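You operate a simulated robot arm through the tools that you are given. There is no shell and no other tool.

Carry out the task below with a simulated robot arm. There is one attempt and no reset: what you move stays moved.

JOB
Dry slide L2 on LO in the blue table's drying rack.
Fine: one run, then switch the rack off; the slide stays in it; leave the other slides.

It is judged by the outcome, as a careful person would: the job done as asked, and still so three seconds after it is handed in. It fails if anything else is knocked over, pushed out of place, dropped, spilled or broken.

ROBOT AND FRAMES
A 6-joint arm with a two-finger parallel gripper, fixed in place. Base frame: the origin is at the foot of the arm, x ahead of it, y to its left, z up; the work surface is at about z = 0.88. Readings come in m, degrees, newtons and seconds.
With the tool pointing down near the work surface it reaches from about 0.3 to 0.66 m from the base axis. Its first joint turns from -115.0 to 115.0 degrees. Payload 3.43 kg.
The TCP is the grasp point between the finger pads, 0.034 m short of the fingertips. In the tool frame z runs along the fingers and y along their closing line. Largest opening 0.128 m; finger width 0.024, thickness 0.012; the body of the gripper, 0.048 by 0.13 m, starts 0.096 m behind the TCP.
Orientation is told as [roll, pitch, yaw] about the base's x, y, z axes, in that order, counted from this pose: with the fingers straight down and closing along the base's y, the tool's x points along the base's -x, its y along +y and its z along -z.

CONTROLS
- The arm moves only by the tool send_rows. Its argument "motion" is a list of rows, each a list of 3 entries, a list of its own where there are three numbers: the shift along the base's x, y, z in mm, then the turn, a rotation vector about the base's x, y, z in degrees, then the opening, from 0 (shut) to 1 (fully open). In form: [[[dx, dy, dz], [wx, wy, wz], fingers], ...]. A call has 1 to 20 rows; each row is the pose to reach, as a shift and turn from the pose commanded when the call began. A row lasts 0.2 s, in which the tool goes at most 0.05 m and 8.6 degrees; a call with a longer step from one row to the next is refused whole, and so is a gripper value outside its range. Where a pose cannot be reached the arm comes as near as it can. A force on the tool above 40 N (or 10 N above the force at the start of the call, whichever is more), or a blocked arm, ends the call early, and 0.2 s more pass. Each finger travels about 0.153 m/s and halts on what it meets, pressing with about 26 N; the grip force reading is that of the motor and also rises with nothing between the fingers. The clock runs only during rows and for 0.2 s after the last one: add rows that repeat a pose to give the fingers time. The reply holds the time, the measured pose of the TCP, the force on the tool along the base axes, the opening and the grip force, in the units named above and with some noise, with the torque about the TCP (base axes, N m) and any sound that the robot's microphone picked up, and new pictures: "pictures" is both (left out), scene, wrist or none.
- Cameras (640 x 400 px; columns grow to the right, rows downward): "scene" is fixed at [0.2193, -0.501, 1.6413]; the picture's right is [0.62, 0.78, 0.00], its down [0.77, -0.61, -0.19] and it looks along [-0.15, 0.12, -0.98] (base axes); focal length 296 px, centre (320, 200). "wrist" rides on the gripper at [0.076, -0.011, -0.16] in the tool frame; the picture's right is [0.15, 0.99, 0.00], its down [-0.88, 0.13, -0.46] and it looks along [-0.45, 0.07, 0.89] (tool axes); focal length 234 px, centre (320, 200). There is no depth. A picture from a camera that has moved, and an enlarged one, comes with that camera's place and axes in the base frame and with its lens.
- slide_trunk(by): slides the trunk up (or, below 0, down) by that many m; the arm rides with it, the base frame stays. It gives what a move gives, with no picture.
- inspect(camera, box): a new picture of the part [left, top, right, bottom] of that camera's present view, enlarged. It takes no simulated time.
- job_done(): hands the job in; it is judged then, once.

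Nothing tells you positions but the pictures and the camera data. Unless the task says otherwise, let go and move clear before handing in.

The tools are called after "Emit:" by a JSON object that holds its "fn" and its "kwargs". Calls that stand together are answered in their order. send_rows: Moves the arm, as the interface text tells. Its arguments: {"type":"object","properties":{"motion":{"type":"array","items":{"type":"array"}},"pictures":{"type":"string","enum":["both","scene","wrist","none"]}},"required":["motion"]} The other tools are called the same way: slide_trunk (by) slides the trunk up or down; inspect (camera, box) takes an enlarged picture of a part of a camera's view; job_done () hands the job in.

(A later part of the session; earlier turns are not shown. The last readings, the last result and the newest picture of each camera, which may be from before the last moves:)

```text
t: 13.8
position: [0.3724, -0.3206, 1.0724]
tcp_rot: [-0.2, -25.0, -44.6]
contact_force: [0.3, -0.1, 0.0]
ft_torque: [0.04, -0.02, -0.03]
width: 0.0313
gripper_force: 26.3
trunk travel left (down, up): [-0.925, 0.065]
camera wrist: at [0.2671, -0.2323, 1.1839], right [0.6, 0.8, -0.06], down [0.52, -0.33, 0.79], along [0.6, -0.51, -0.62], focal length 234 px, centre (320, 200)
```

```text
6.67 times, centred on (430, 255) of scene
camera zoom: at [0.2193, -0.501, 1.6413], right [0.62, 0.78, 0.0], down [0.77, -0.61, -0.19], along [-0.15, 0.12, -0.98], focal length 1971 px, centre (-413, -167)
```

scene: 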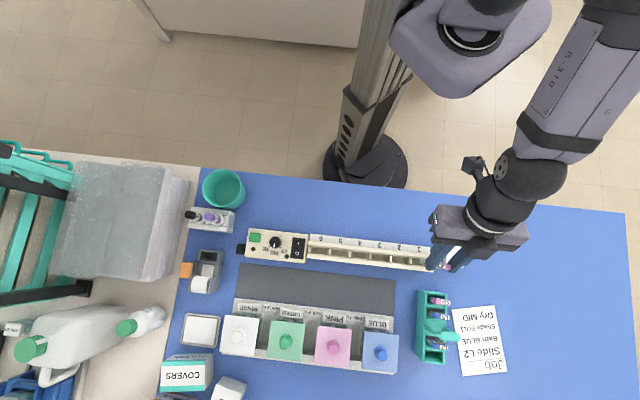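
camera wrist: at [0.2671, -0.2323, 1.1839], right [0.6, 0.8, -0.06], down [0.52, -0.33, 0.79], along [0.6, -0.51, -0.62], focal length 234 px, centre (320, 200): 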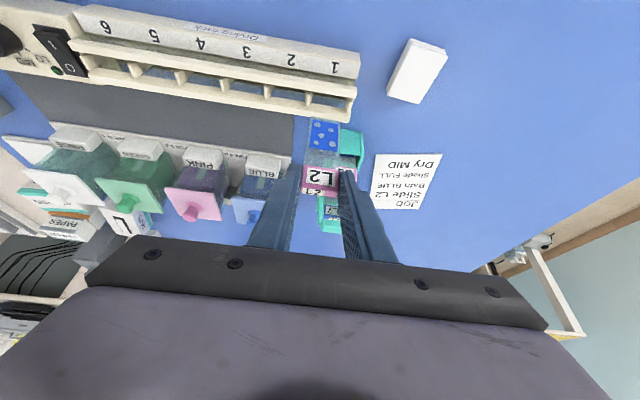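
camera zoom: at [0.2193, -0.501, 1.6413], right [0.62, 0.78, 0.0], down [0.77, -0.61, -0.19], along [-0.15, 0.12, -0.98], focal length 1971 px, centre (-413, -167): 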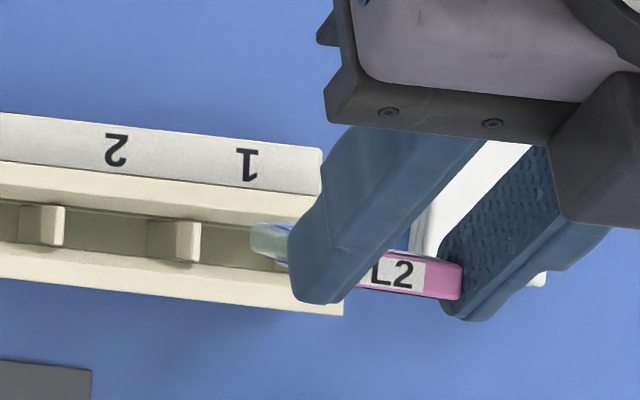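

L2 hangs just over slot 1, about 3 mm inward of the channel centre. I'll correct that and lower it most of the way.

Emit:
{"fn": "send_rows", "kwargs": {"motion": [[[2, -2, -10], [0, 0, 0], 0], [[2, -2, -25], [0, 0, 0], 0], [[2, -2, -40], [0, 0, 0], 0], [[2, -2, -55], [0, 0, 0], 0], [[2, -2, -65], [0, 0, 0], 0], [[2, -2, -72], [0, 0, 0], 0], [[2, -2, -72], [0, 0, 0], 0]]}}

Emit:
{"fn": "inspect", "kwargs": {"camera": "wrist", "box": [240, 60, 400, 220]}}

Emit:
{"fn": "inspect", "kwargs": {"camera": "scene", "box": [390, 225, 470, 285]}}

```text
t: 15.4
position: [0.3727, -0.3216, 1.0005]
tcp_rot: [-0.2, -25.0, -44.6]
contact_force: [-1.5, 1.7, -0.3]
ft_torque: [0.14, 0.17, 0.05]
width: 0.0314
gripper_force: 25.9
trunk travel left (down, up): [-0.925, 0.065]
camera wrist: at [0.2687, -0.2339, 1.1118], right [0.6, 0.8, -0.07], down [0.52, -0.33, 0.78], along [0.6, -0.51, -0.62], focal length 234 px, centre (320, 200)
```

scene: 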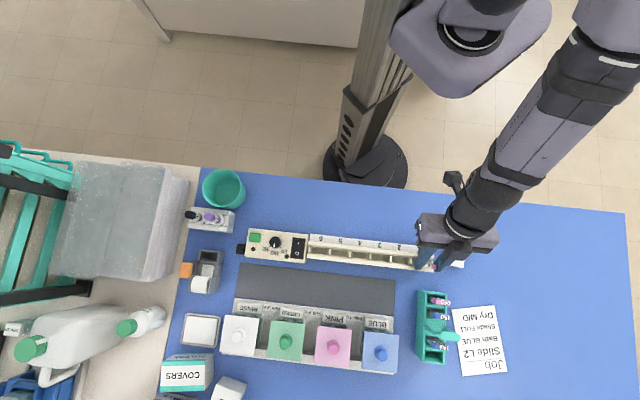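
wrist: 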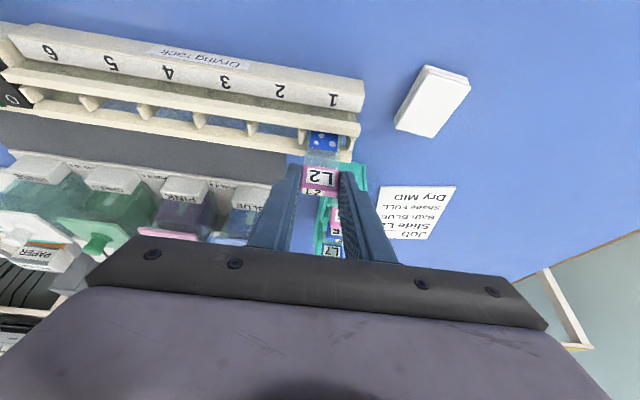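

```text
2.50 times, centred on (320, 140) of wrist
camera zoom: at [0.2687, -0.2339, 1.1118], right [0.6, 0.8, -0.07], down [0.52, -0.33, 0.78], along [0.6, -0.51, -0.62], focal length 585 px, centre (320, 350)
```

zoom: 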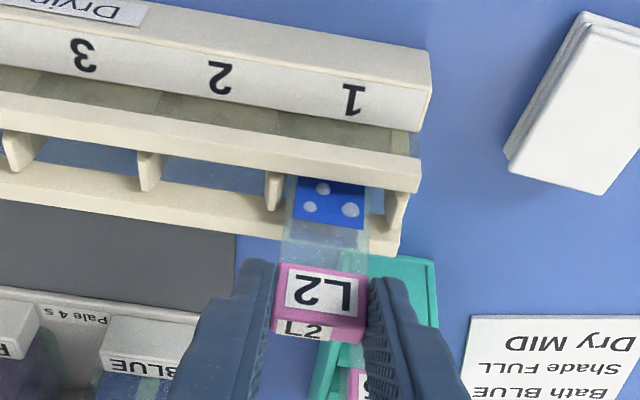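

```text
6.67 times, centred on (430, 255) of scene
camera zoom: at [0.2193, -0.501, 1.6413], right [0.62, 0.78, 0.0], down [0.77, -0.61, -0.19], along [-0.15, 0.12, -0.98], focal length 1971 px, centre (-413, -167)
```

zoom: 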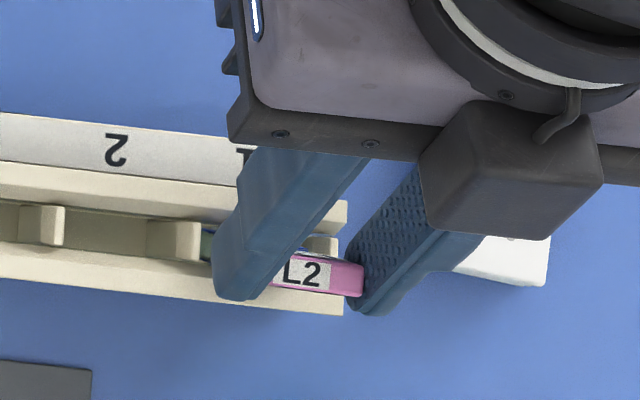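

L2 is in slot 1, lightly touching the front rail and a little near the 1–2 divider. I'll nudge it toward centre and lower gently until it touches the floor.

Emit:
{"fn": "send_rows", "kwargs": {"motion": [[[1, 3, 0], [0, 0, 0], 0], [[1, 3, -3], [0, 0, 0], 0], [[1, 3, -6], [0, 0, 0], 0], [[1, 3, -9], [0, 0, 0], 0], [[1, 3, -11], [0, 0, 0], 0], [[1, 3, -11], [0, 0, 0], 0]], "pictures": "none"}}

Emit:
{"fn": "inspect", "kwargs": {"camera": "wrist", "box": [260, 100, 380, 210]}}

```text
t: 16.8
position: [0.3737, -0.3178, 0.9896]
tcp_rot: [-0.3, -25.1, -44.6]
contact_force: [-1.8, 1.9, 0.1]
ft_torque: [0.16, 0.13, 0.0]
width: 0.0312
gripper_force: 26.3
trunk travel left (down, up): [-0.925, 0.065]
```

```text
3.64 times, centred on (320, 155) of wrist
camera zoom: at [0.2698, -0.2312, 1.101], right [0.6, 0.8, -0.07], down [0.52, -0.33, 0.79], along [0.6, -0.51, -0.62], focal length 852 px, centre (320, 364)
```

zoom: 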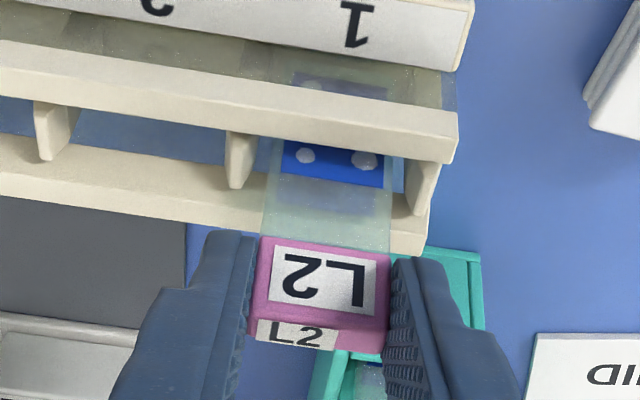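

L2 is nearly seated, resting lightly on the front rail as intended. I'll lower it the last few millimetres and watch the vertical force.

Emit:
{"fn": "send_rows", "kwargs": {"motion": [[[-1, 1, -2], [0, 0, 0], 0], [[-1, 1, -3.5], [0, 0, 0], 0], [[-1, 1, -5], [0, 0, 0], 0], [[-1, 1, -5], [0, 0, 0], 0]], "pictures": "none"}}

```text
t: 17.8
position: [0.3734, -0.3181, 0.9865]
tcp_rot: [-0.2, -25.4, -44.6]
contact_force: [-0.6, 0.2, 8.1]
ft_torque: [0.05, -0.13, 0.0]
width: 0.0315
gripper_force: 26.3
trunk travel left (down, up): [-0.925, 0.065]
```

It touched the floor (8 N upward). I'll ease the pressure and release slowly.

Emit:
{"fn": "send_rows", "kwargs": {"motion": [[[0, 0, 2], [0, 0, 0], 0], [[0, 0, 2], [0, 0, 0], 0.27], [[0, 0, 2], [0, 0, 0], 0.32], [[0, 0, 2], [0, 0, 0], 0.4], [[0, 0, 2], [0, 0, 0], 0.45], [[0, 0, 2], [0, 0, 0], 0.45]]}}

Emit:
{"fn": "inspect", "kwargs": {"camera": "wrist", "box": [260, 100, 380, 210]}}

Emit:
{"fn": "inspect", "kwargs": {"camera": "scene", "box": [390, 225, 470, 285]}}

```text
t: 19.2
position: [0.3736, -0.3193, 0.9856]
tcp_rot: [-0.2, -25.1, -44.6]
contact_force: [-0.6, -0.4, 0.6]
ft_torque: [-0.03, 0.0, 0.0]
width: 0.0576
gripper_force: 0.0
trunk travel left (down, up): [-0.925, 0.065]
camera wrist: at [0.269, -0.2311, 1.0976], right [0.6, 0.8, -0.06], down [0.52, -0.33, 0.79], along [0.6, -0.51, -0.62], focal length 234 px, centre (320, 200)
```

scene: 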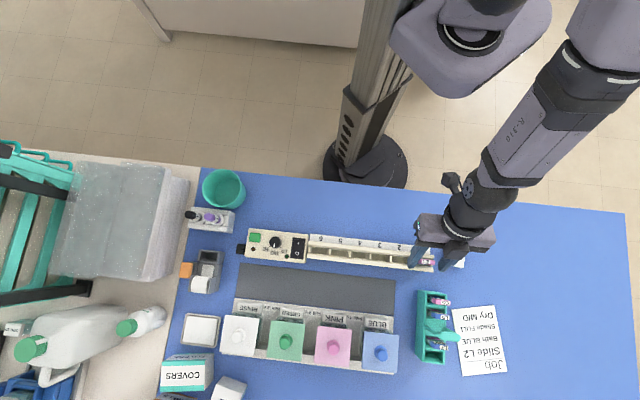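
wrist: 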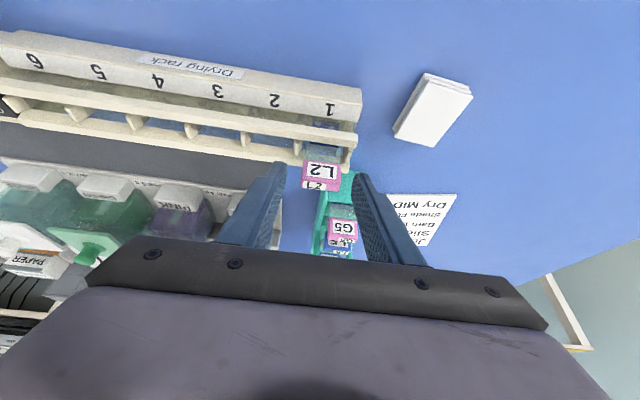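

```text
3.64 times, centred on (320, 155) of wrist
camera zoom: at [0.269, -0.2311, 1.0976], right [0.6, 0.8, -0.06], down [0.52, -0.33, 0.79], along [0.6, -0.51, -0.62], focal length 852 px, centre (320, 364)
```

zoom: 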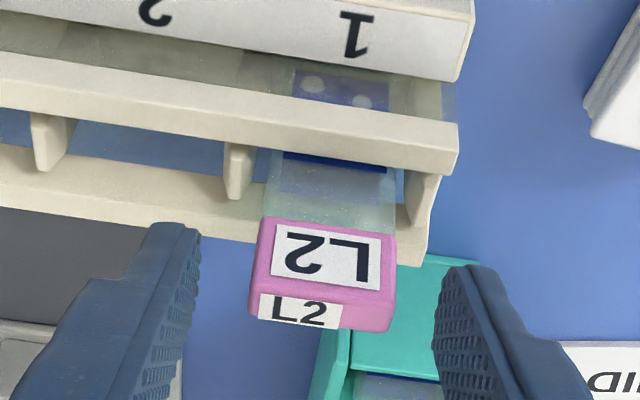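

```text
6.67 times, centred on (430, 255) of scene
camera zoom: at [0.2193, -0.501, 1.6413], right [0.62, 0.78, 0.0], down [0.77, -0.61, -0.19], along [-0.15, 0.12, -0.98], focal length 1971 px, centre (-413, -167)
```

zoom: 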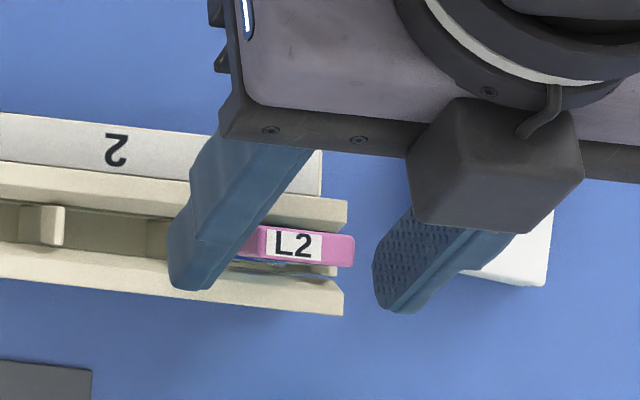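

L2 is released and stands in slot 1, leaning slightly toward the back rail. I'll rise straight up clear of it and check.

Emit:
{"fn": "send_rows", "kwargs": {"motion": [[[0, 0, 15], [0, 0, 0], 0.45], [[0, 0, 35], [0, 0, 0], 0.45], [[0, 0, 65], [0, 0, 0], 0.45], [[0, 0, 105], [0, 0, 0], 0.45], [[0, 0, 145], [0, 0, 0], 0.45], [[0, 0, 145], [0, 0, 0], 0.45]]}}

Emit:
{"fn": "inspect", "kwargs": {"camera": "wrist", "box": [240, 0, 400, 140]}}

Emit:
{"fn": "inspect", "kwargs": {"camera": "scene", "box": [390, 225, 470, 285]}}

```text
t: 20.6
position: [0.3754, -0.3184, 1.1317]
tcp_rot: [-0.2, -25.0, -44.6]
contact_force: [0.3, 0.1, 0.5]
ft_torque: [0.05, 0.01, 0.02]
width: 0.0577
gripper_force: 0.0
trunk travel left (down, up): [-0.925, 0.065]
camera wrist: at [0.271, -0.2316, 1.2424], right [0.6, 0.8, -0.06], down [0.52, -0.33, 0.78], along [0.6, -0.51, -0.62], focal length 234 px, centre (320, 200)
```

scene: 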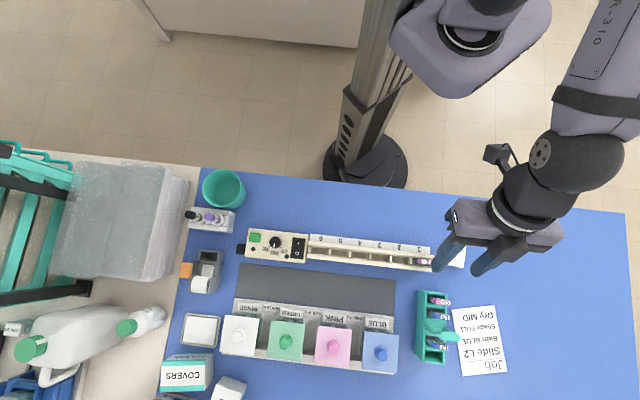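
wrist: 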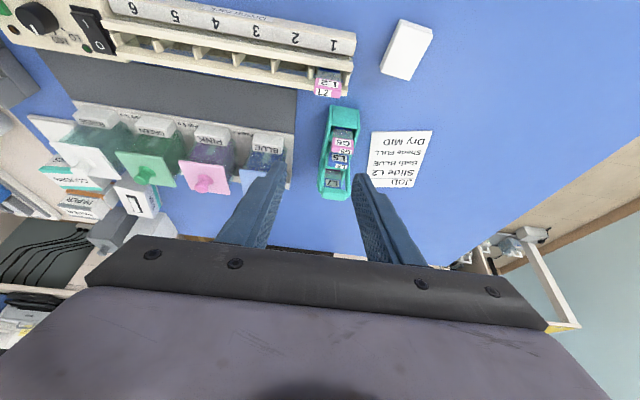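

```text
2.86 times, centred on (320, 70) of wrist
camera zoom: at [0.271, -0.2316, 1.2424], right [0.6, 0.8, -0.06], down [0.52, -0.33, 0.78], along [0.6, -0.51, -0.62], focal length 669 px, centre (320, 571)
```

zoom: 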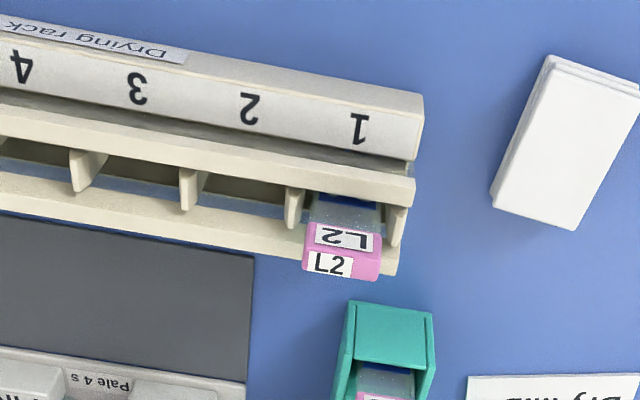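

```text
6.67 times, centred on (430, 255) of scene
camera zoom: at [0.2193, -0.501, 1.6413], right [0.62, 0.78, 0.0], down [0.77, -0.61, -0.19], along [-0.15, 0.12, -0.98], focal length 1971 px, centre (-413, -167)
```

zoom: 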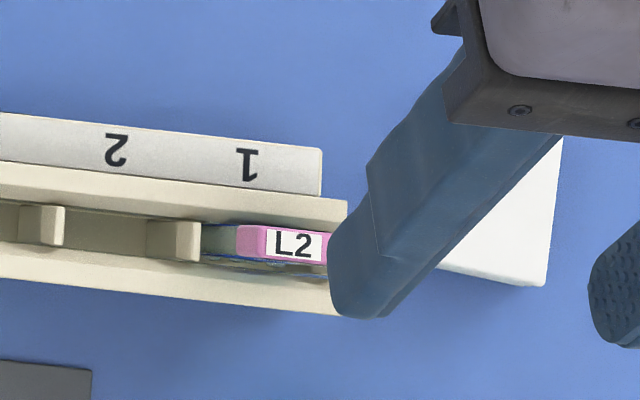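

L2 stands securely in slot 1. Now I'll bring the gripper upright and head for the control panel.

Emit:
{"fn": "send_rows", "kwargs": {"motion": [[[0, 0, 30], [4.4, 4.45, 0], 0.45], [[-15, -10, 50], [8.8, 8.9, 0], 0.45], [[-40, -35, 70], [13.2, 13.35, 0], 0.45], [[-70, -65, 70], [17.6, 17.8, 0], 0.45], [[-105, -95, 70], [17.6, 17.8, 0], 0.45], [[-140, -125, 70], [17.6, 17.8, 0], 0.45], [[-140, -125, 70], [17.6, 17.8, 0], 0.45]], "pictures": "none"}}

Emit:
{"fn": "send_rows", "kwargs": {"motion": [[[-30, -25, 0], [0, 0, -8], 0.8], [[-60, -50, 0], [0, 0, -16], 1], [[-90, -75, 0], [0, 0, -24], 1], [[-105, -90, 0], [0, 0, -25.4], 1], [[-105, -90, 0], [0, 0, -25.4], 1]]}}

```text
t: 22.2
position: [0.2333, -0.4443, 1.2033]
tcp_rot: [-0.2, -0.1, -44.7]
contact_force: [0.6, 0.3, 0.4]
ft_torque: [0.0, -0.01, -0.02]
width: 0.0577
gripper_force: 0.0
trunk travel left (down, up): [-0.925, 0.065]
```

```text
t: 23.4
position: [0.1279, -0.5338, 1.1993]
tcp_rot: [-0.1, 0.0, -70.1]
contact_force: [0.8, -0.8, 0.0]
ft_torque: [-0.01, -0.02, -0.02]
width: 0.1279
gripper_force: 0.0
trunk travel left (down, up): [-0.925, 0.065]
camera wrist: at [0.0925, -0.4662, 1.3584], right [0.88, 0.47, 0.0], down [0.42, -0.78, 0.46], along [0.21, -0.4, -0.89], focal length 234 px, centre (320, 200)
```

scene: 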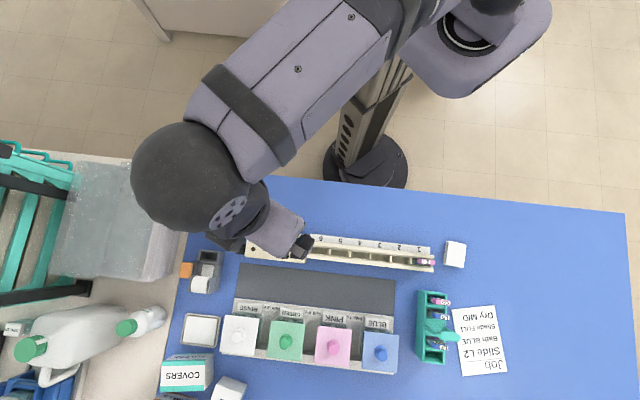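
wrist: 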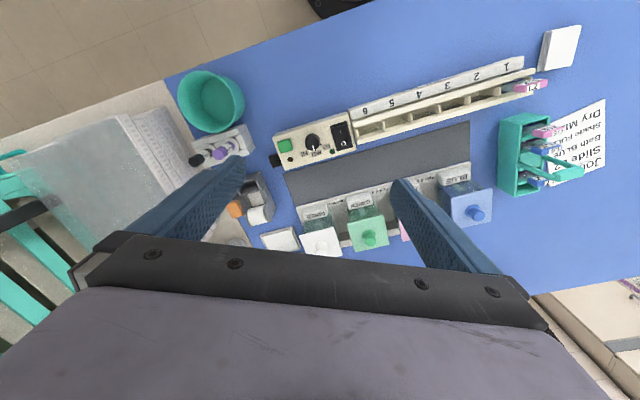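

The panel is in view between the fingers. I'll zoom in on it to locate the dial, switch and button.

Emit:
{"fn": "inspect", "kwargs": {"camera": "wrist", "box": [260, 105, 370, 180]}}

Emit:
{"fn": "inspect", "kwargs": {"camera": "wrist", "box": [160, 60, 300, 180]}}

```text
5.33 times, centred on (315, 142) of wrist
camera zoom: at [0.0925, -0.4662, 1.3584], right [0.88, 0.47, 0.0], down [0.42, -0.78, 0.46], along [0.21, -0.4, -0.89], focal length 1249 px, centre (347, 507)
```

zoom: 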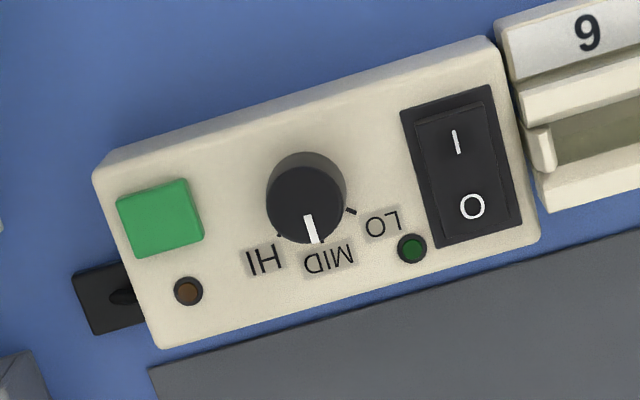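

```text
3.33 times, centred on (230, 120) of wrist
camera zoom: at [0.0925, -0.4662, 1.3584], right [0.88, 0.47, 0.0], down [0.42, -0.78, 0.46], along [0.21, -0.4, -0.89], focal length 781 px, centre (620, 467)
```

zoom: 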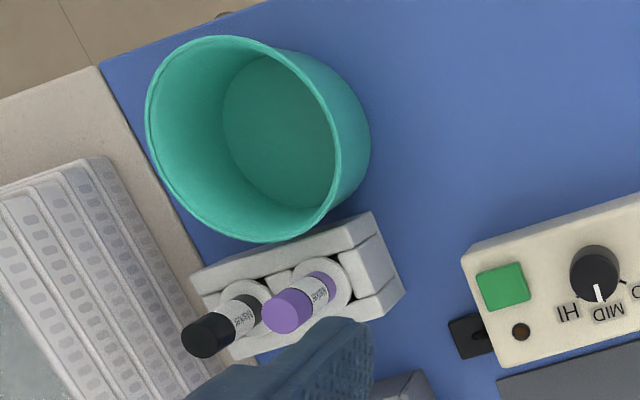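

Dial centre is about (0.127, −0.560) with its top near z 0.95; the panel top is about 0.93. The pointer is at MID and LO is a +50° turn. I'll yaw the fingers so they clear the button and switch, and come down above the dial.

Emit:
{"fn": "send_rows", "kwargs": {"motion": [[[0, -8, -40], [0, 0, -8], 0.6], [[-1, -16, -80], [0, 0, -16], 0.36], [[-1, -25, -120], [0, 0, -24], 0.36], [[-1, -25, -160], [0, 0, -25], 0.36], [[-1, -25, -172], [0, 0, -25], 0.36], [[-1, -25, -172], [0, 0, -25], 0.36]]}}

Emit:
{"fn": "inspect", "kwargs": {"camera": "wrist", "box": [240, 80, 400, 220]}}

Emit:
{"fn": "inspect", "kwargs": {"camera": "scene", "box": [230, 215, 330, 284]}}

```text
t: 24.8
position: [0.1265, -0.5585, 1.0286]
tcp_rot: [-0.1, -0.1, -95.0]
contact_force: [-1.4, -0.1, -0.2]
ft_torque: [-0.04, 0.01, 0.0]
width: 0.046
gripper_force: 0.1
trunk travel left (down, up): [-0.925, 0.065]
camera wrist: at [0.1227, -0.4833, 1.1878], right [1.0, 0.06, 0.0], down [0.05, -0.89, 0.46], along [0.02, -0.46, -0.89], focal length 234 px, centre (320, 200)
```

scene: 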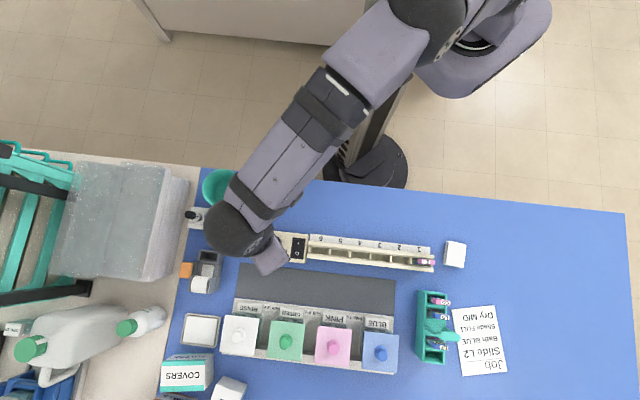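
wrist: 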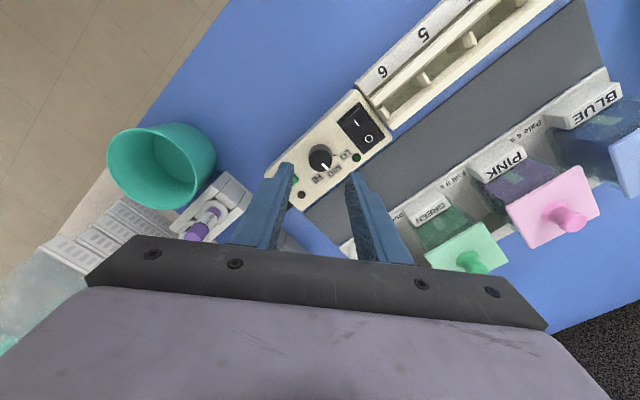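

```text
2.86 times, centred on (320, 150) of wrist
camera zoom: at [0.1227, -0.4833, 1.1878], right [1.0, 0.06, 0.0], down [0.05, -0.89, 0.46], along [0.02, -0.46, -0.89], focal length 669 px, centre (320, 343)
```

zoom: 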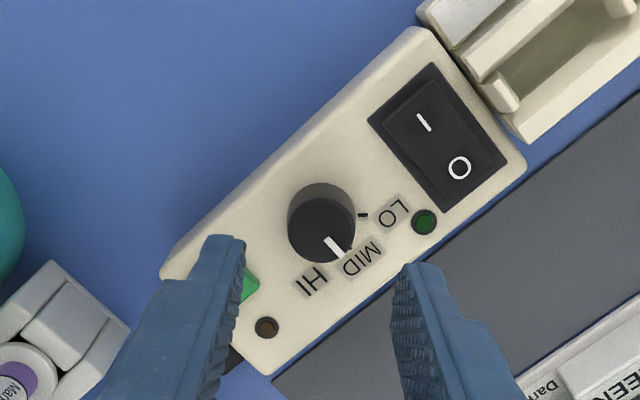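

```text
5.80 times, centred on (280, 250) of scene
camera zoom: at [0.2193, -0.501, 1.6413], right [0.62, 0.78, 0.0], down [0.77, -0.61, -0.19], along [-0.15, 0.12, -0.98], focal length 1714 px, centre (552, -87)
```

zoom: 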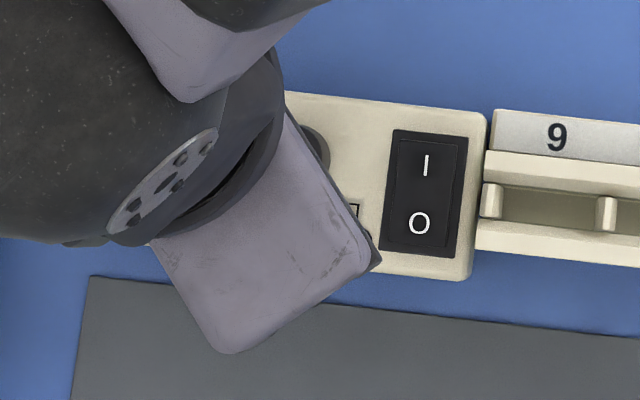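

The dial is centred between the fingers. I'll descend around it, stopping with the tips just above the panel.

Emit:
{"fn": "send_rows", "kwargs": {"motion": [[[1, -1, -20], [0, 0, 0], 0.36], [[1, -1, -38], [0, 0, 0], 0.36], [[1, -1, -48], [0, 0, 0], 0.36], [[1, -1, -54], [0, 0, 0], 0.36], [[1, -1, -54], [0, 0, 0], 0.36]]}}

Emit:
{"fn": "inspect", "kwargs": {"camera": "wrist", "box": [240, 100, 400, 240]}}

```text
t: 26.0
position: [0.1297, -0.5594, 0.9752]
tcp_rot: [-0.1, -0.1, -95.0]
contact_force: [0.1, -0.2, -0.6]
ft_torque: [0.02, 0.0, -0.03]
width: 0.0462
gripper_force: 0.1
trunk travel left (down, up): [-0.925, 0.065]
camera wrist: at [0.1241, -0.484, 1.1341], right [1.0, 0.06, 0.0], down [0.05, -0.89, 0.46], along [0.02, -0.46, -0.89], focal length 234 px, centre (320, 200)
```

scene: 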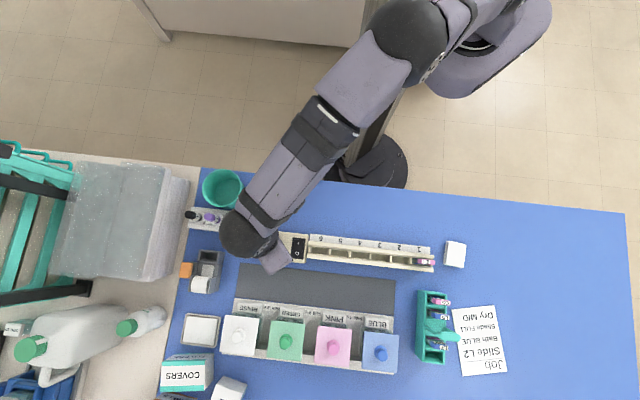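
wrist: 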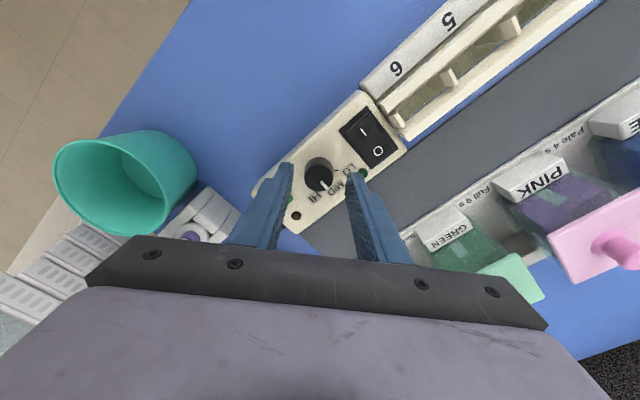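

```text
2.86 times, centred on (320, 170) of wrist
camera zoom: at [0.1241, -0.484, 1.1341], right [1.0, 0.06, 0.0], down [0.05, -0.89, 0.46], along [0.02, -0.46, -0.89], focal length 669 px, centre (320, 286)
```

zoom: 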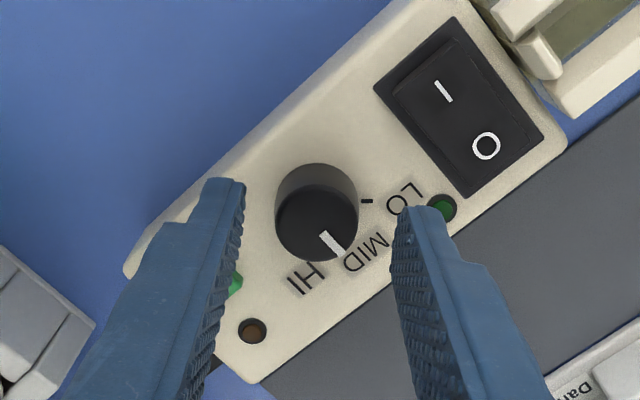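

The dial sits squarely between the fingertips. I'll shift about 1.5 mm to centre and close on it.

Emit:
{"fn": "send_rows", "kwargs": {"motion": [[[-1.5, 0, -1], [0, 0, 0], 0.36], [[-1.5, 0, -1], [0, 0, 0], 0.25], [[-1.5, 0, -1], [0, 0, 0], 0.18], [[-1.5, 0, -1], [0, 0, 0], 0.0], [[-1.5, 0, -1], [0, 0, 0], 0.0]]}}

Emit:
{"fn": "inspect", "kwargs": {"camera": "wrist", "box": [240, 100, 400, 240]}}

```text
t: 27.2
position: [0.1265, -0.5598, 0.9742]
tcp_rot: [-0.3, 0.1, -94.9]
contact_force: [1.4, -0.1, -0.6]
ft_torque: [-0.07, -0.05, -0.01]
width: 0.0253
gripper_force: 45.1
trunk travel left (down, up): [-0.925, 0.065]
camera wrist: at [0.1233, -0.484, 1.1328], right [1.0, 0.06, 0.0], down [0.05, -0.89, 0.46], along [0.02, -0.46, -0.89], focal length 234 px, centre (320, 200)
```

scene: 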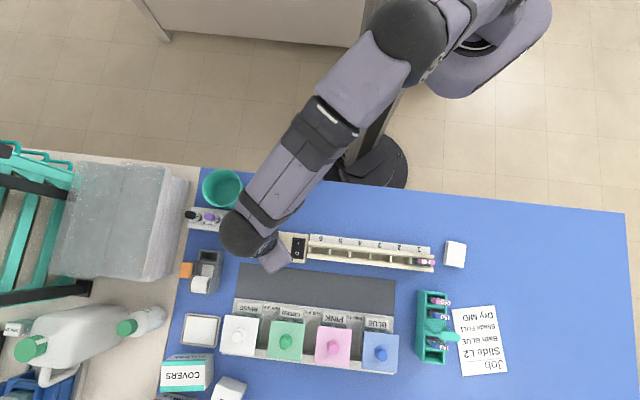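
wrist: 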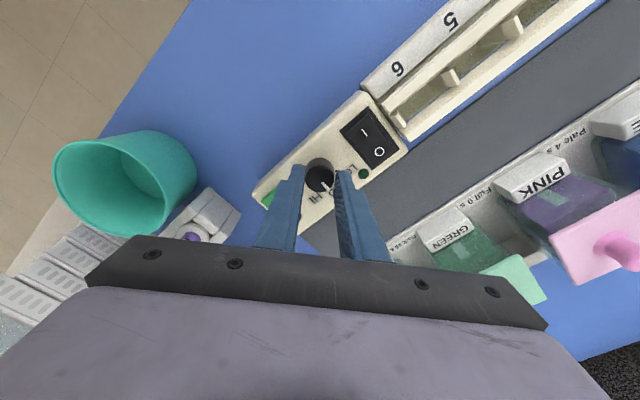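

```text
2.86 times, centred on (320, 170) of wrist
camera zoom: at [0.1233, -0.484, 1.1328], right [1.0, 0.06, 0.0], down [0.05, -0.89, 0.46], along [0.02, -0.46, -0.89], focal length 669 px, centre (320, 286)
```

zoom: 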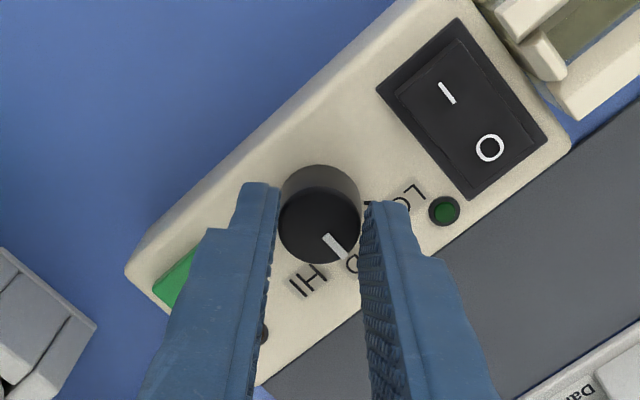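

The dial is held (25 mm). I'll turn it +50°, counter-clockwise from above, from MID toward LO.

Emit:
{"fn": "send_rows", "kwargs": {"motion": [[[0, 0, 0], [0, 0, 8], 0.0], [[0, 0, 0], [0, 0, 16], 0.0], [[0, 0, 0], [0, 0, 24], 0.0], [[0, 0, 0], [0, 0, 32], 0.0], [[0, 0, 0], [0, 0, 40], 0.0], [[0, 0, 0], [0, 0, 46], 0.0], [[0, 0, 0], [0, 0, 50], 0.0], [[0, 0, 0], [0, 0, 50], 0.0]]}}

Emit:
{"fn": "inspect", "kwargs": {"camera": "wrist", "box": [240, 100, 400, 240]}}

```text
t: 29.0
position: [0.1254, -0.5601, 0.9739]
tcp_rot: [-0.2, 0.0, -44.9]
contact_force: [-5.0, -3.1, -0.1]
ft_torque: [0.39, 0.61, -0.25]
width: 0.0256
gripper_force: 45.3
trunk travel left (down, up): [-0.925, 0.065]
camera wrist: at [0.0647, -0.515, 1.1329], right [0.6, 0.8, 0.0], down [0.72, -0.53, 0.46], along [0.36, -0.27, -0.89], focal length 234 px, centre (320, 200)
```

scene: 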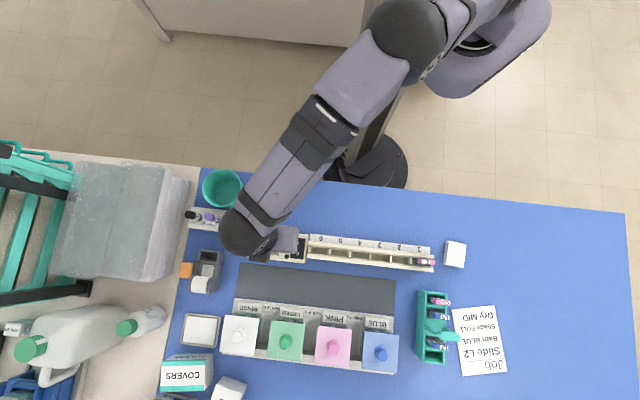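
wrist: 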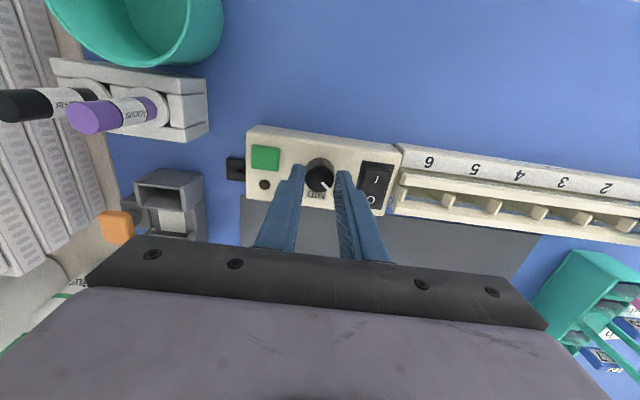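

```text
2.86 times, centred on (320, 170) of wrist
camera zoom: at [0.0647, -0.515, 1.1329], right [0.6, 0.8, 0.0], down [0.72, -0.53, 0.46], along [0.36, -0.27, -0.89], focal length 669 px, centre (320, 286)
```

zoom: 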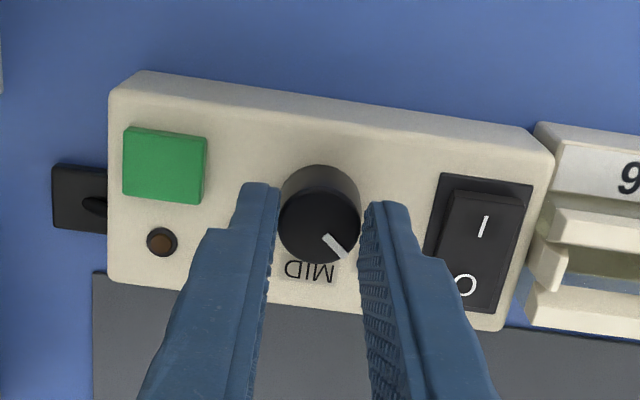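

The dial turned with the gripper. I'll open just enough to free it, rise and check where the pointer sits.

Emit:
{"fn": "send_rows", "kwargs": {"motion": [[[0, 0, 0], [0, 0, 0], 0.25], [[0, 0, 0], [0, 0, 0], 0.27], [[0, 0, 10], [0, 0, 0], 0.27], [[0, 0, 30], [0, 0, 0], 0.27], [[0, 0, 60], [0, 0, 0], 0.4], [[0, 0, 90], [0, 0, 0], 0.6], [[0, 0, 90], [0, 0, 0], 0.6]]}}

Emit:
{"fn": "inspect", "kwargs": {"camera": "wrist", "box": [250, 80, 390, 200]}}

```text
t: 30.6
position: [0.1282, -0.5589, 1.0639]
tcp_rot: [-0.1, 0.0, -44.9]
contact_force: [0.2, -1.4, 0.7]
ft_torque: [0.0, 0.03, -0.02]
width: 0.0766
gripper_force: 0.0
trunk travel left (down, up): [-0.925, 0.065]
camera wrist: at [0.0663, -0.5144, 1.2228], right [0.6, 0.8, 0.0], down [0.72, -0.53, 0.46], along [0.36, -0.27, -0.89], focal length 234 px, centre (320, 200)
```

scene: 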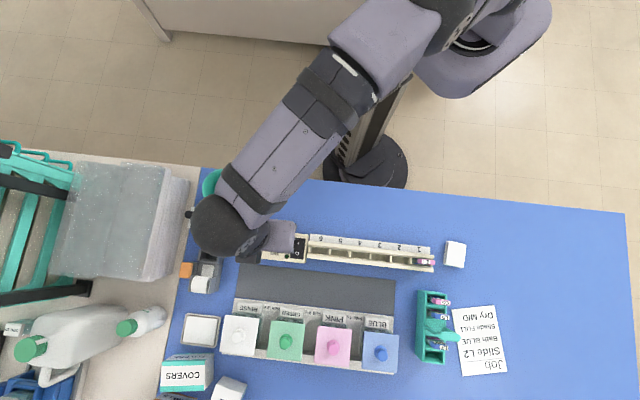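
wrist: 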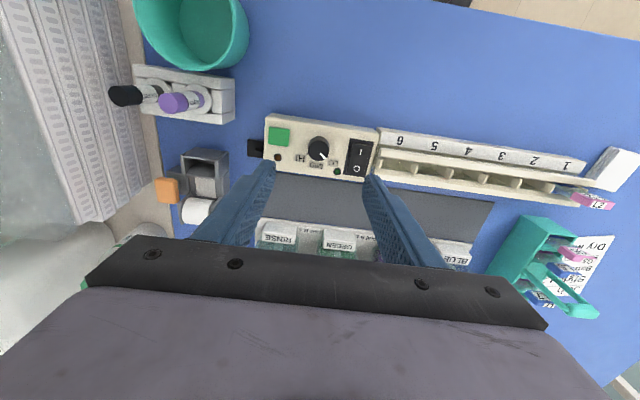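

```text
3.33 times, centred on (320, 140) of wrist
camera zoom: at [0.0663, -0.5144, 1.2228], right [0.6, 0.8, 0.0], down [0.72, -0.53, 0.46], along [0.36, -0.27, -0.89], focal length 781 px, centre (320, 400)
```

zoom: 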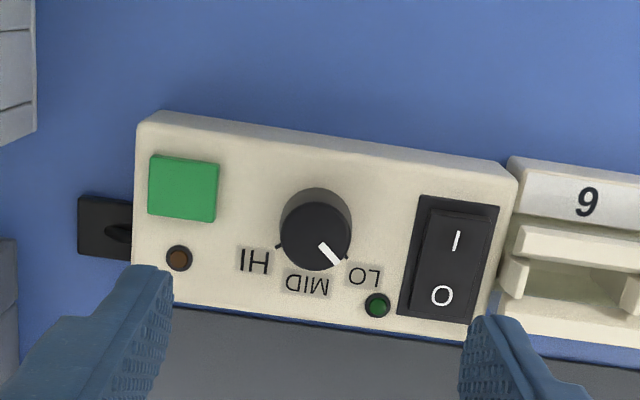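

The pointer now looks to be on LO. I'll zoom in to confirm it and read the switch state.

Emit:
{"fn": "inspect", "kwargs": {"camera": "wrist", "box": [300, 125, 350, 170]}}

Emit:
{"fn": "inspect", "kwargs": {"camera": "wrist", "box": [335, 130, 385, 185]}}

```text
8.89 times, centred on (325, 148) of wrist
camera zoom: at [0.0663, -0.5144, 1.2228], right [0.6, 0.8, 0.0], down [0.72, -0.53, 0.46], along [0.36, -0.27, -0.89], focal length 2082 px, centre (276, 667)
```

zoom: 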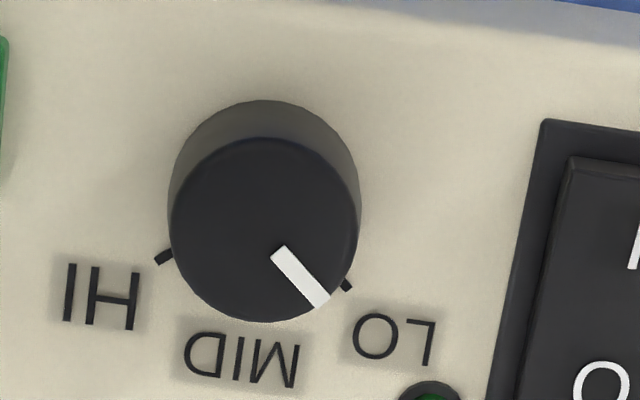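

```text
7.27 times, centred on (360, 158) of wrist
camera zoom: at [0.0663, -0.5144, 1.2228], right [0.6, 0.8, 0.0], down [0.72, -0.53, 0.46], along [0.36, -0.27, -0.89], focal length 1703 px, centre (29, 509)
```

zoom: 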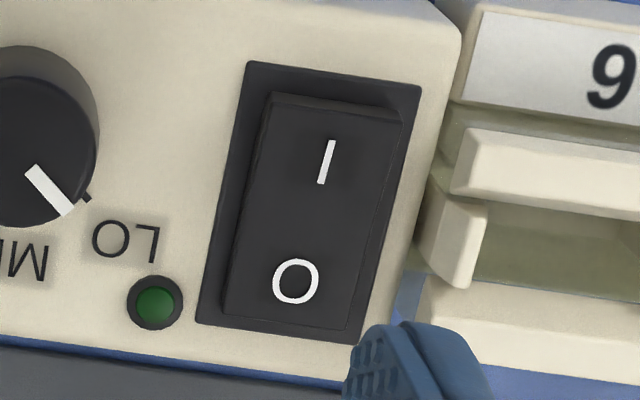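

The dial is at LO; the switch is at O with the I end raised and the lamp dark. I'll close the fingers, tilt slightly so just one tip edge leads, and go over the I end of the switch.

Emit:
{"fn": "send_rows", "kwargs": {"motion": [[[15, 15, 0], [-5.3, -5.3, 0], 0.3], [[34, 38, 0], [-10.6, -10.6, 0], 0.0], [[34, 38, -25], [-10.6, -10.6, 0], 0.0], [[34, 38, -50], [-10.6, -10.6, 0], 0.0], [[34, 38, -74], [-10.6, -10.6, 0], 0.0], [[34, 38, -74], [-10.6, -10.6, 0], 0.0]]}}

Emit:
{"fn": "inspect", "kwargs": {"camera": "wrist", "box": [250, 80, 390, 200]}}

Emit:
{"fn": "inspect", "kwargs": {"camera": "scene", "box": [250, 215, 350, 284]}}

```text
t: 32.0
position: [0.1615, -0.5203, 0.9916]
tcp_rot: [-0.3, -15.1, -45.0]
contact_force: [0.9, 0.3, 0.0]
ft_torque: [-0.02, 0.02, 0.0]
width: 0.0001
gripper_force: 26.2
trunk travel left (down, up): [-0.925, 0.065]
camera wrist: at [0.0725, -0.4483, 1.1242], right [0.6, 0.8, -0.04], down [0.61, -0.42, 0.67], along [0.52, -0.43, -0.74], focal length 234 px, centre (320, 200)
```

scene: 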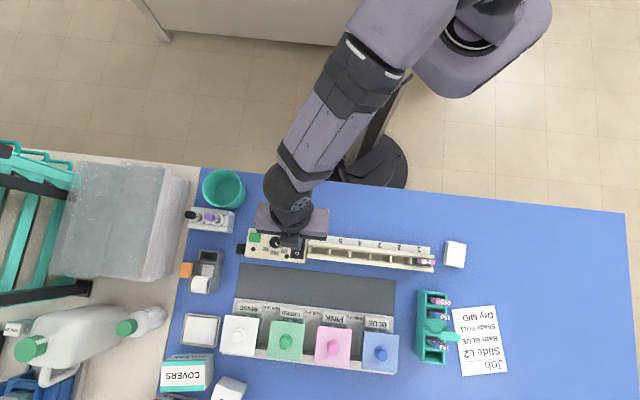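
wrist: 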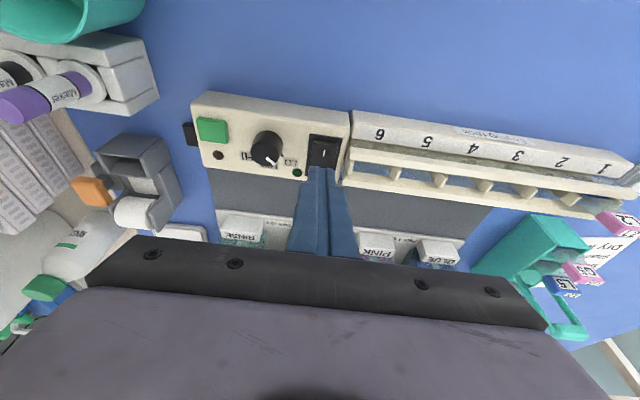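

```text
3.33 times, centred on (320, 140) of wrist
camera zoom: at [0.0725, -0.4483, 1.1242], right [0.6, 0.8, -0.04], down [0.61, -0.42, 0.67], along [0.52, -0.43, -0.74], focal length 781 px, centre (320, 400)
```

zoom: 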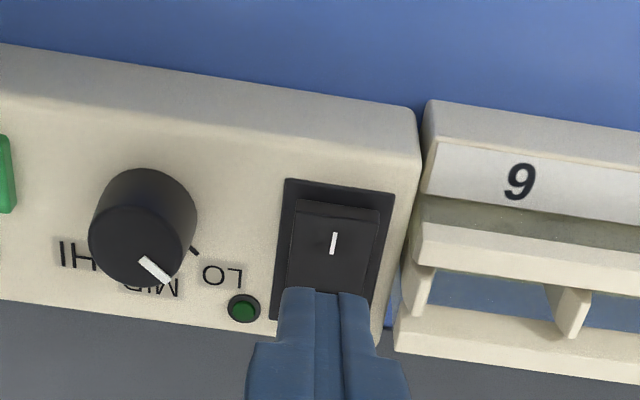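

```text
5.80 times, centred on (300, 250) of scene
camera zoom: at [0.2193, -0.501, 1.6413], right [0.62, 0.78, 0.0], down [0.77, -0.61, -0.19], along [-0.15, 0.12, -0.98], focal length 1714 px, centre (436, -87)
```

zoom: 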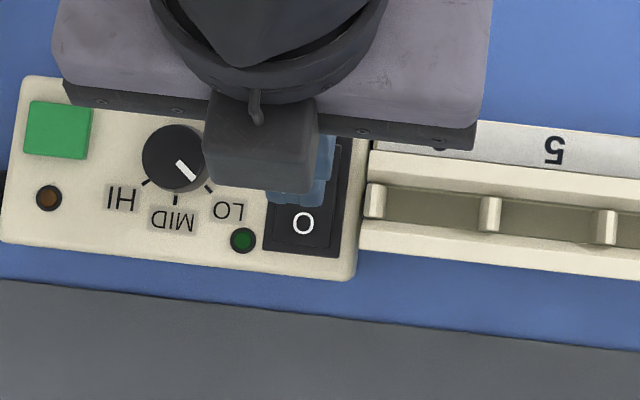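

The closed tip is above the I half and narrower than the rocker. I'll press down slowly, watching force and sound.

Emit:
{"fn": "send_rows", "kwargs": {"motion": [[[0, 0, -5], [0, 0, 0], 0], [[0, 0, -9], [0, 0, 0], 0], [[0, 0, -12], [0, 0, 0], 0], [[0, 0, -14], [0, 0, 0], 0], [[0, 0, -16], [0, 0, 0], 0]]}}

Emit:
{"fn": "inspect", "kwargs": {"camera": "wrist", "box": [250, 80, 390, 200]}}

```text
t: 33.2
position: [0.1604, -0.5215, 0.9741]
tcp_rot: [-0.2, -15.1, -45.0]
contact_force: [0.6, 0.5, -0.1]
ft_torque: [-0.01, -0.02, -0.02]
width: 0.0
gripper_force: 26.2
trunk travel left (down, up): [-0.925, 0.065]
camera wrist: at [0.0725, -0.449, 1.1074], right [0.6, 0.8, -0.04], down [0.61, -0.42, 0.67], along [0.52, -0.43, -0.74], focal length 234 px, centre (320, 200)
```

scene: 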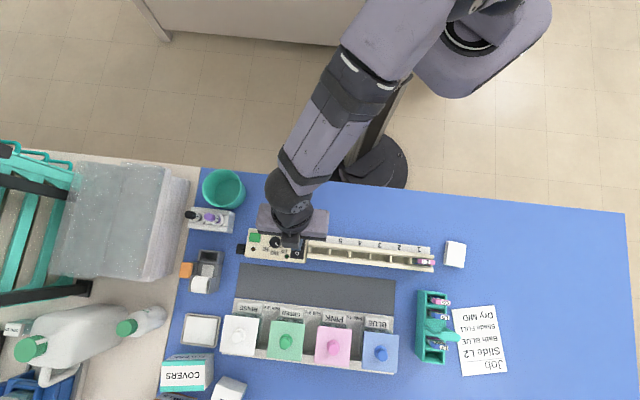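
wrist: 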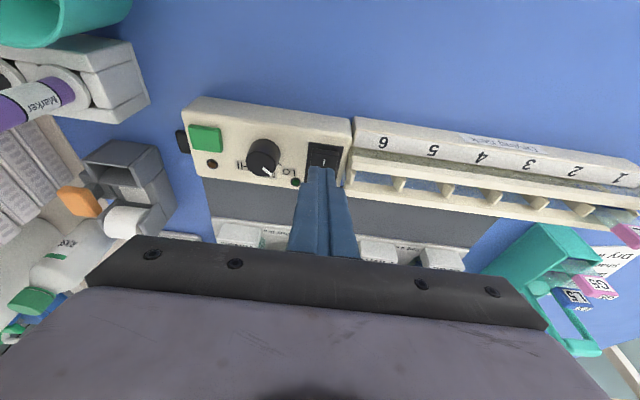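

```text
3.33 times, centred on (320, 140) of wrist
camera zoom: at [0.0725, -0.449, 1.1074], right [0.6, 0.8, -0.04], down [0.61, -0.42, 0.67], along [0.52, -0.43, -0.74], focal length 781 px, centre (320, 400)
```

zoom: 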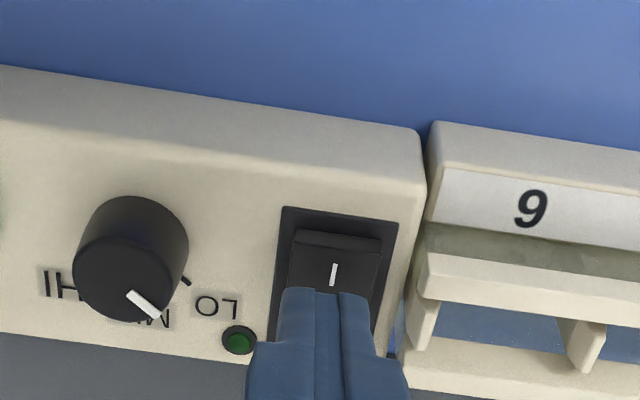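

No contact yet; the tip is still a little above the rocker. Continuing down in small steps.

Emit:
{"fn": "send_rows", "kwargs": {"motion": [[[-1.5, 1.5, -3], [0, 0, 0], 0], [[-1.5, 1.5, -5], [0, 0, 0], 0], [[-1.5, 1.5, -7], [0, 0, 0], 0], [[-1.5, 1.5, -9], [0, 0, 0], 0], [[-1.5, 1.5, -10], [0, 0, 0], 0]], "pictures": "wrist"}}

Emit:
{"fn": "inspect", "kwargs": {"camera": "wrist", "box": [250, 80, 390, 200]}}

```text
t: 34.4
position: [0.1604, -0.5201, 0.964]
tcp_rot: [-0.1, -15.2, -45.0]
contact_force: [-0.3, 0.3, 1.7]
ft_torque: [0.01, -0.02, 0.05]
width: 0.0
gripper_force: 26.0
trunk travel left (down, up): [-0.925, 0.065]
camera wrist: at [0.0713, -0.4475, 1.0978], right [0.6, 0.8, -0.04], down [0.61, -0.42, 0.67], along [0.52, -0.43, -0.74], focal length 234 px, centre (320, 200)
```

wrist: 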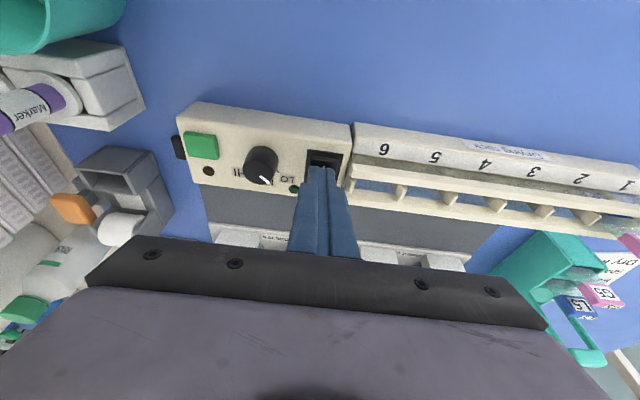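

```text
3.33 times, centred on (320, 140) of wrist
camera zoom: at [0.0713, -0.4475, 1.0978], right [0.6, 0.8, -0.04], down [0.61, -0.42, 0.67], along [0.52, -0.43, -0.74], focal length 781 px, centre (320, 400)
```

zoom: 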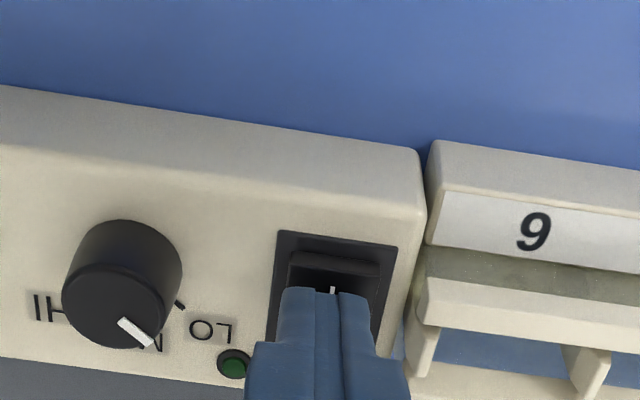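

First light touch on the rocker (1.7 N). Pressing further.

Emit:
{"fn": "send_rows", "kwargs": {"motion": [[[0, 0, -2], [0, 0, 0], 0], [[0, 0, -4], [0, 0, 0], 0], [[0, 0, -6], [0, 0, 0], 0], [[0, 0, -6], [0, 0, 0], 0]], "pictures": "wrist"}}

Emit:
{"fn": "inspect", "kwargs": {"camera": "wrist", "box": [250, 80, 390, 200]}}

```text
t: 35.4
position: [0.159, -0.5189, 0.9619]
tcp_rot: [-0.3, -15.2, -44.9]
contact_force: [0.2, 3.1, 18.3]
ft_torque: [0.14, 0.03, -0.09]
width: 0.0
gripper_force: 25.7
trunk travel left (down, up): [-0.925, 0.065]
camera wrist: at [0.0708, -0.4465, 1.0941], right [0.6, 0.8, -0.04], down [0.61, -0.42, 0.67], along [0.52, -0.43, -0.74], focal length 234 px, centre (320, 200)
```

wrist: 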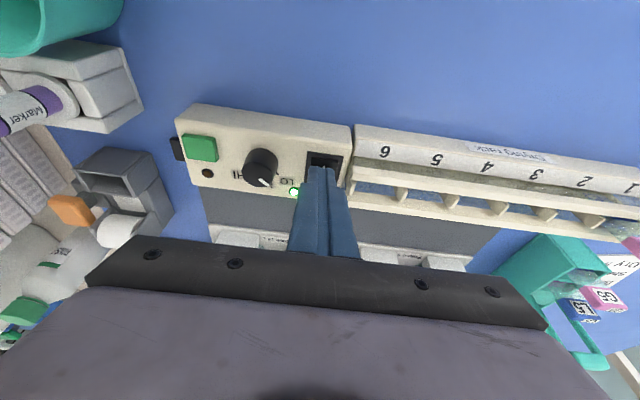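

```text
3.33 times, centred on (320, 140) of wrist
camera zoom: at [0.0708, -0.4465, 1.0941], right [0.6, 0.8, -0.04], down [0.61, -0.42, 0.67], along [0.52, -0.43, -0.74], focal length 781 px, centre (320, 400)
```

zoom: 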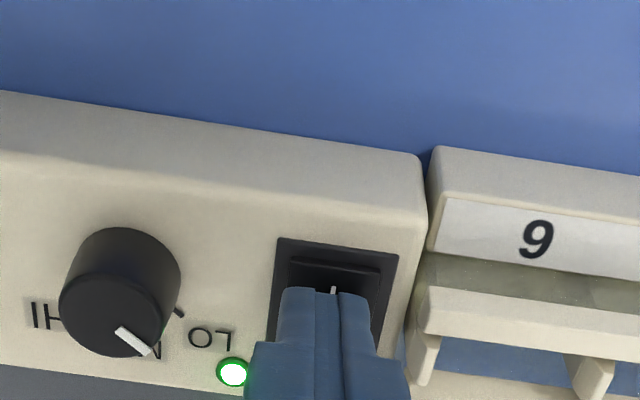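

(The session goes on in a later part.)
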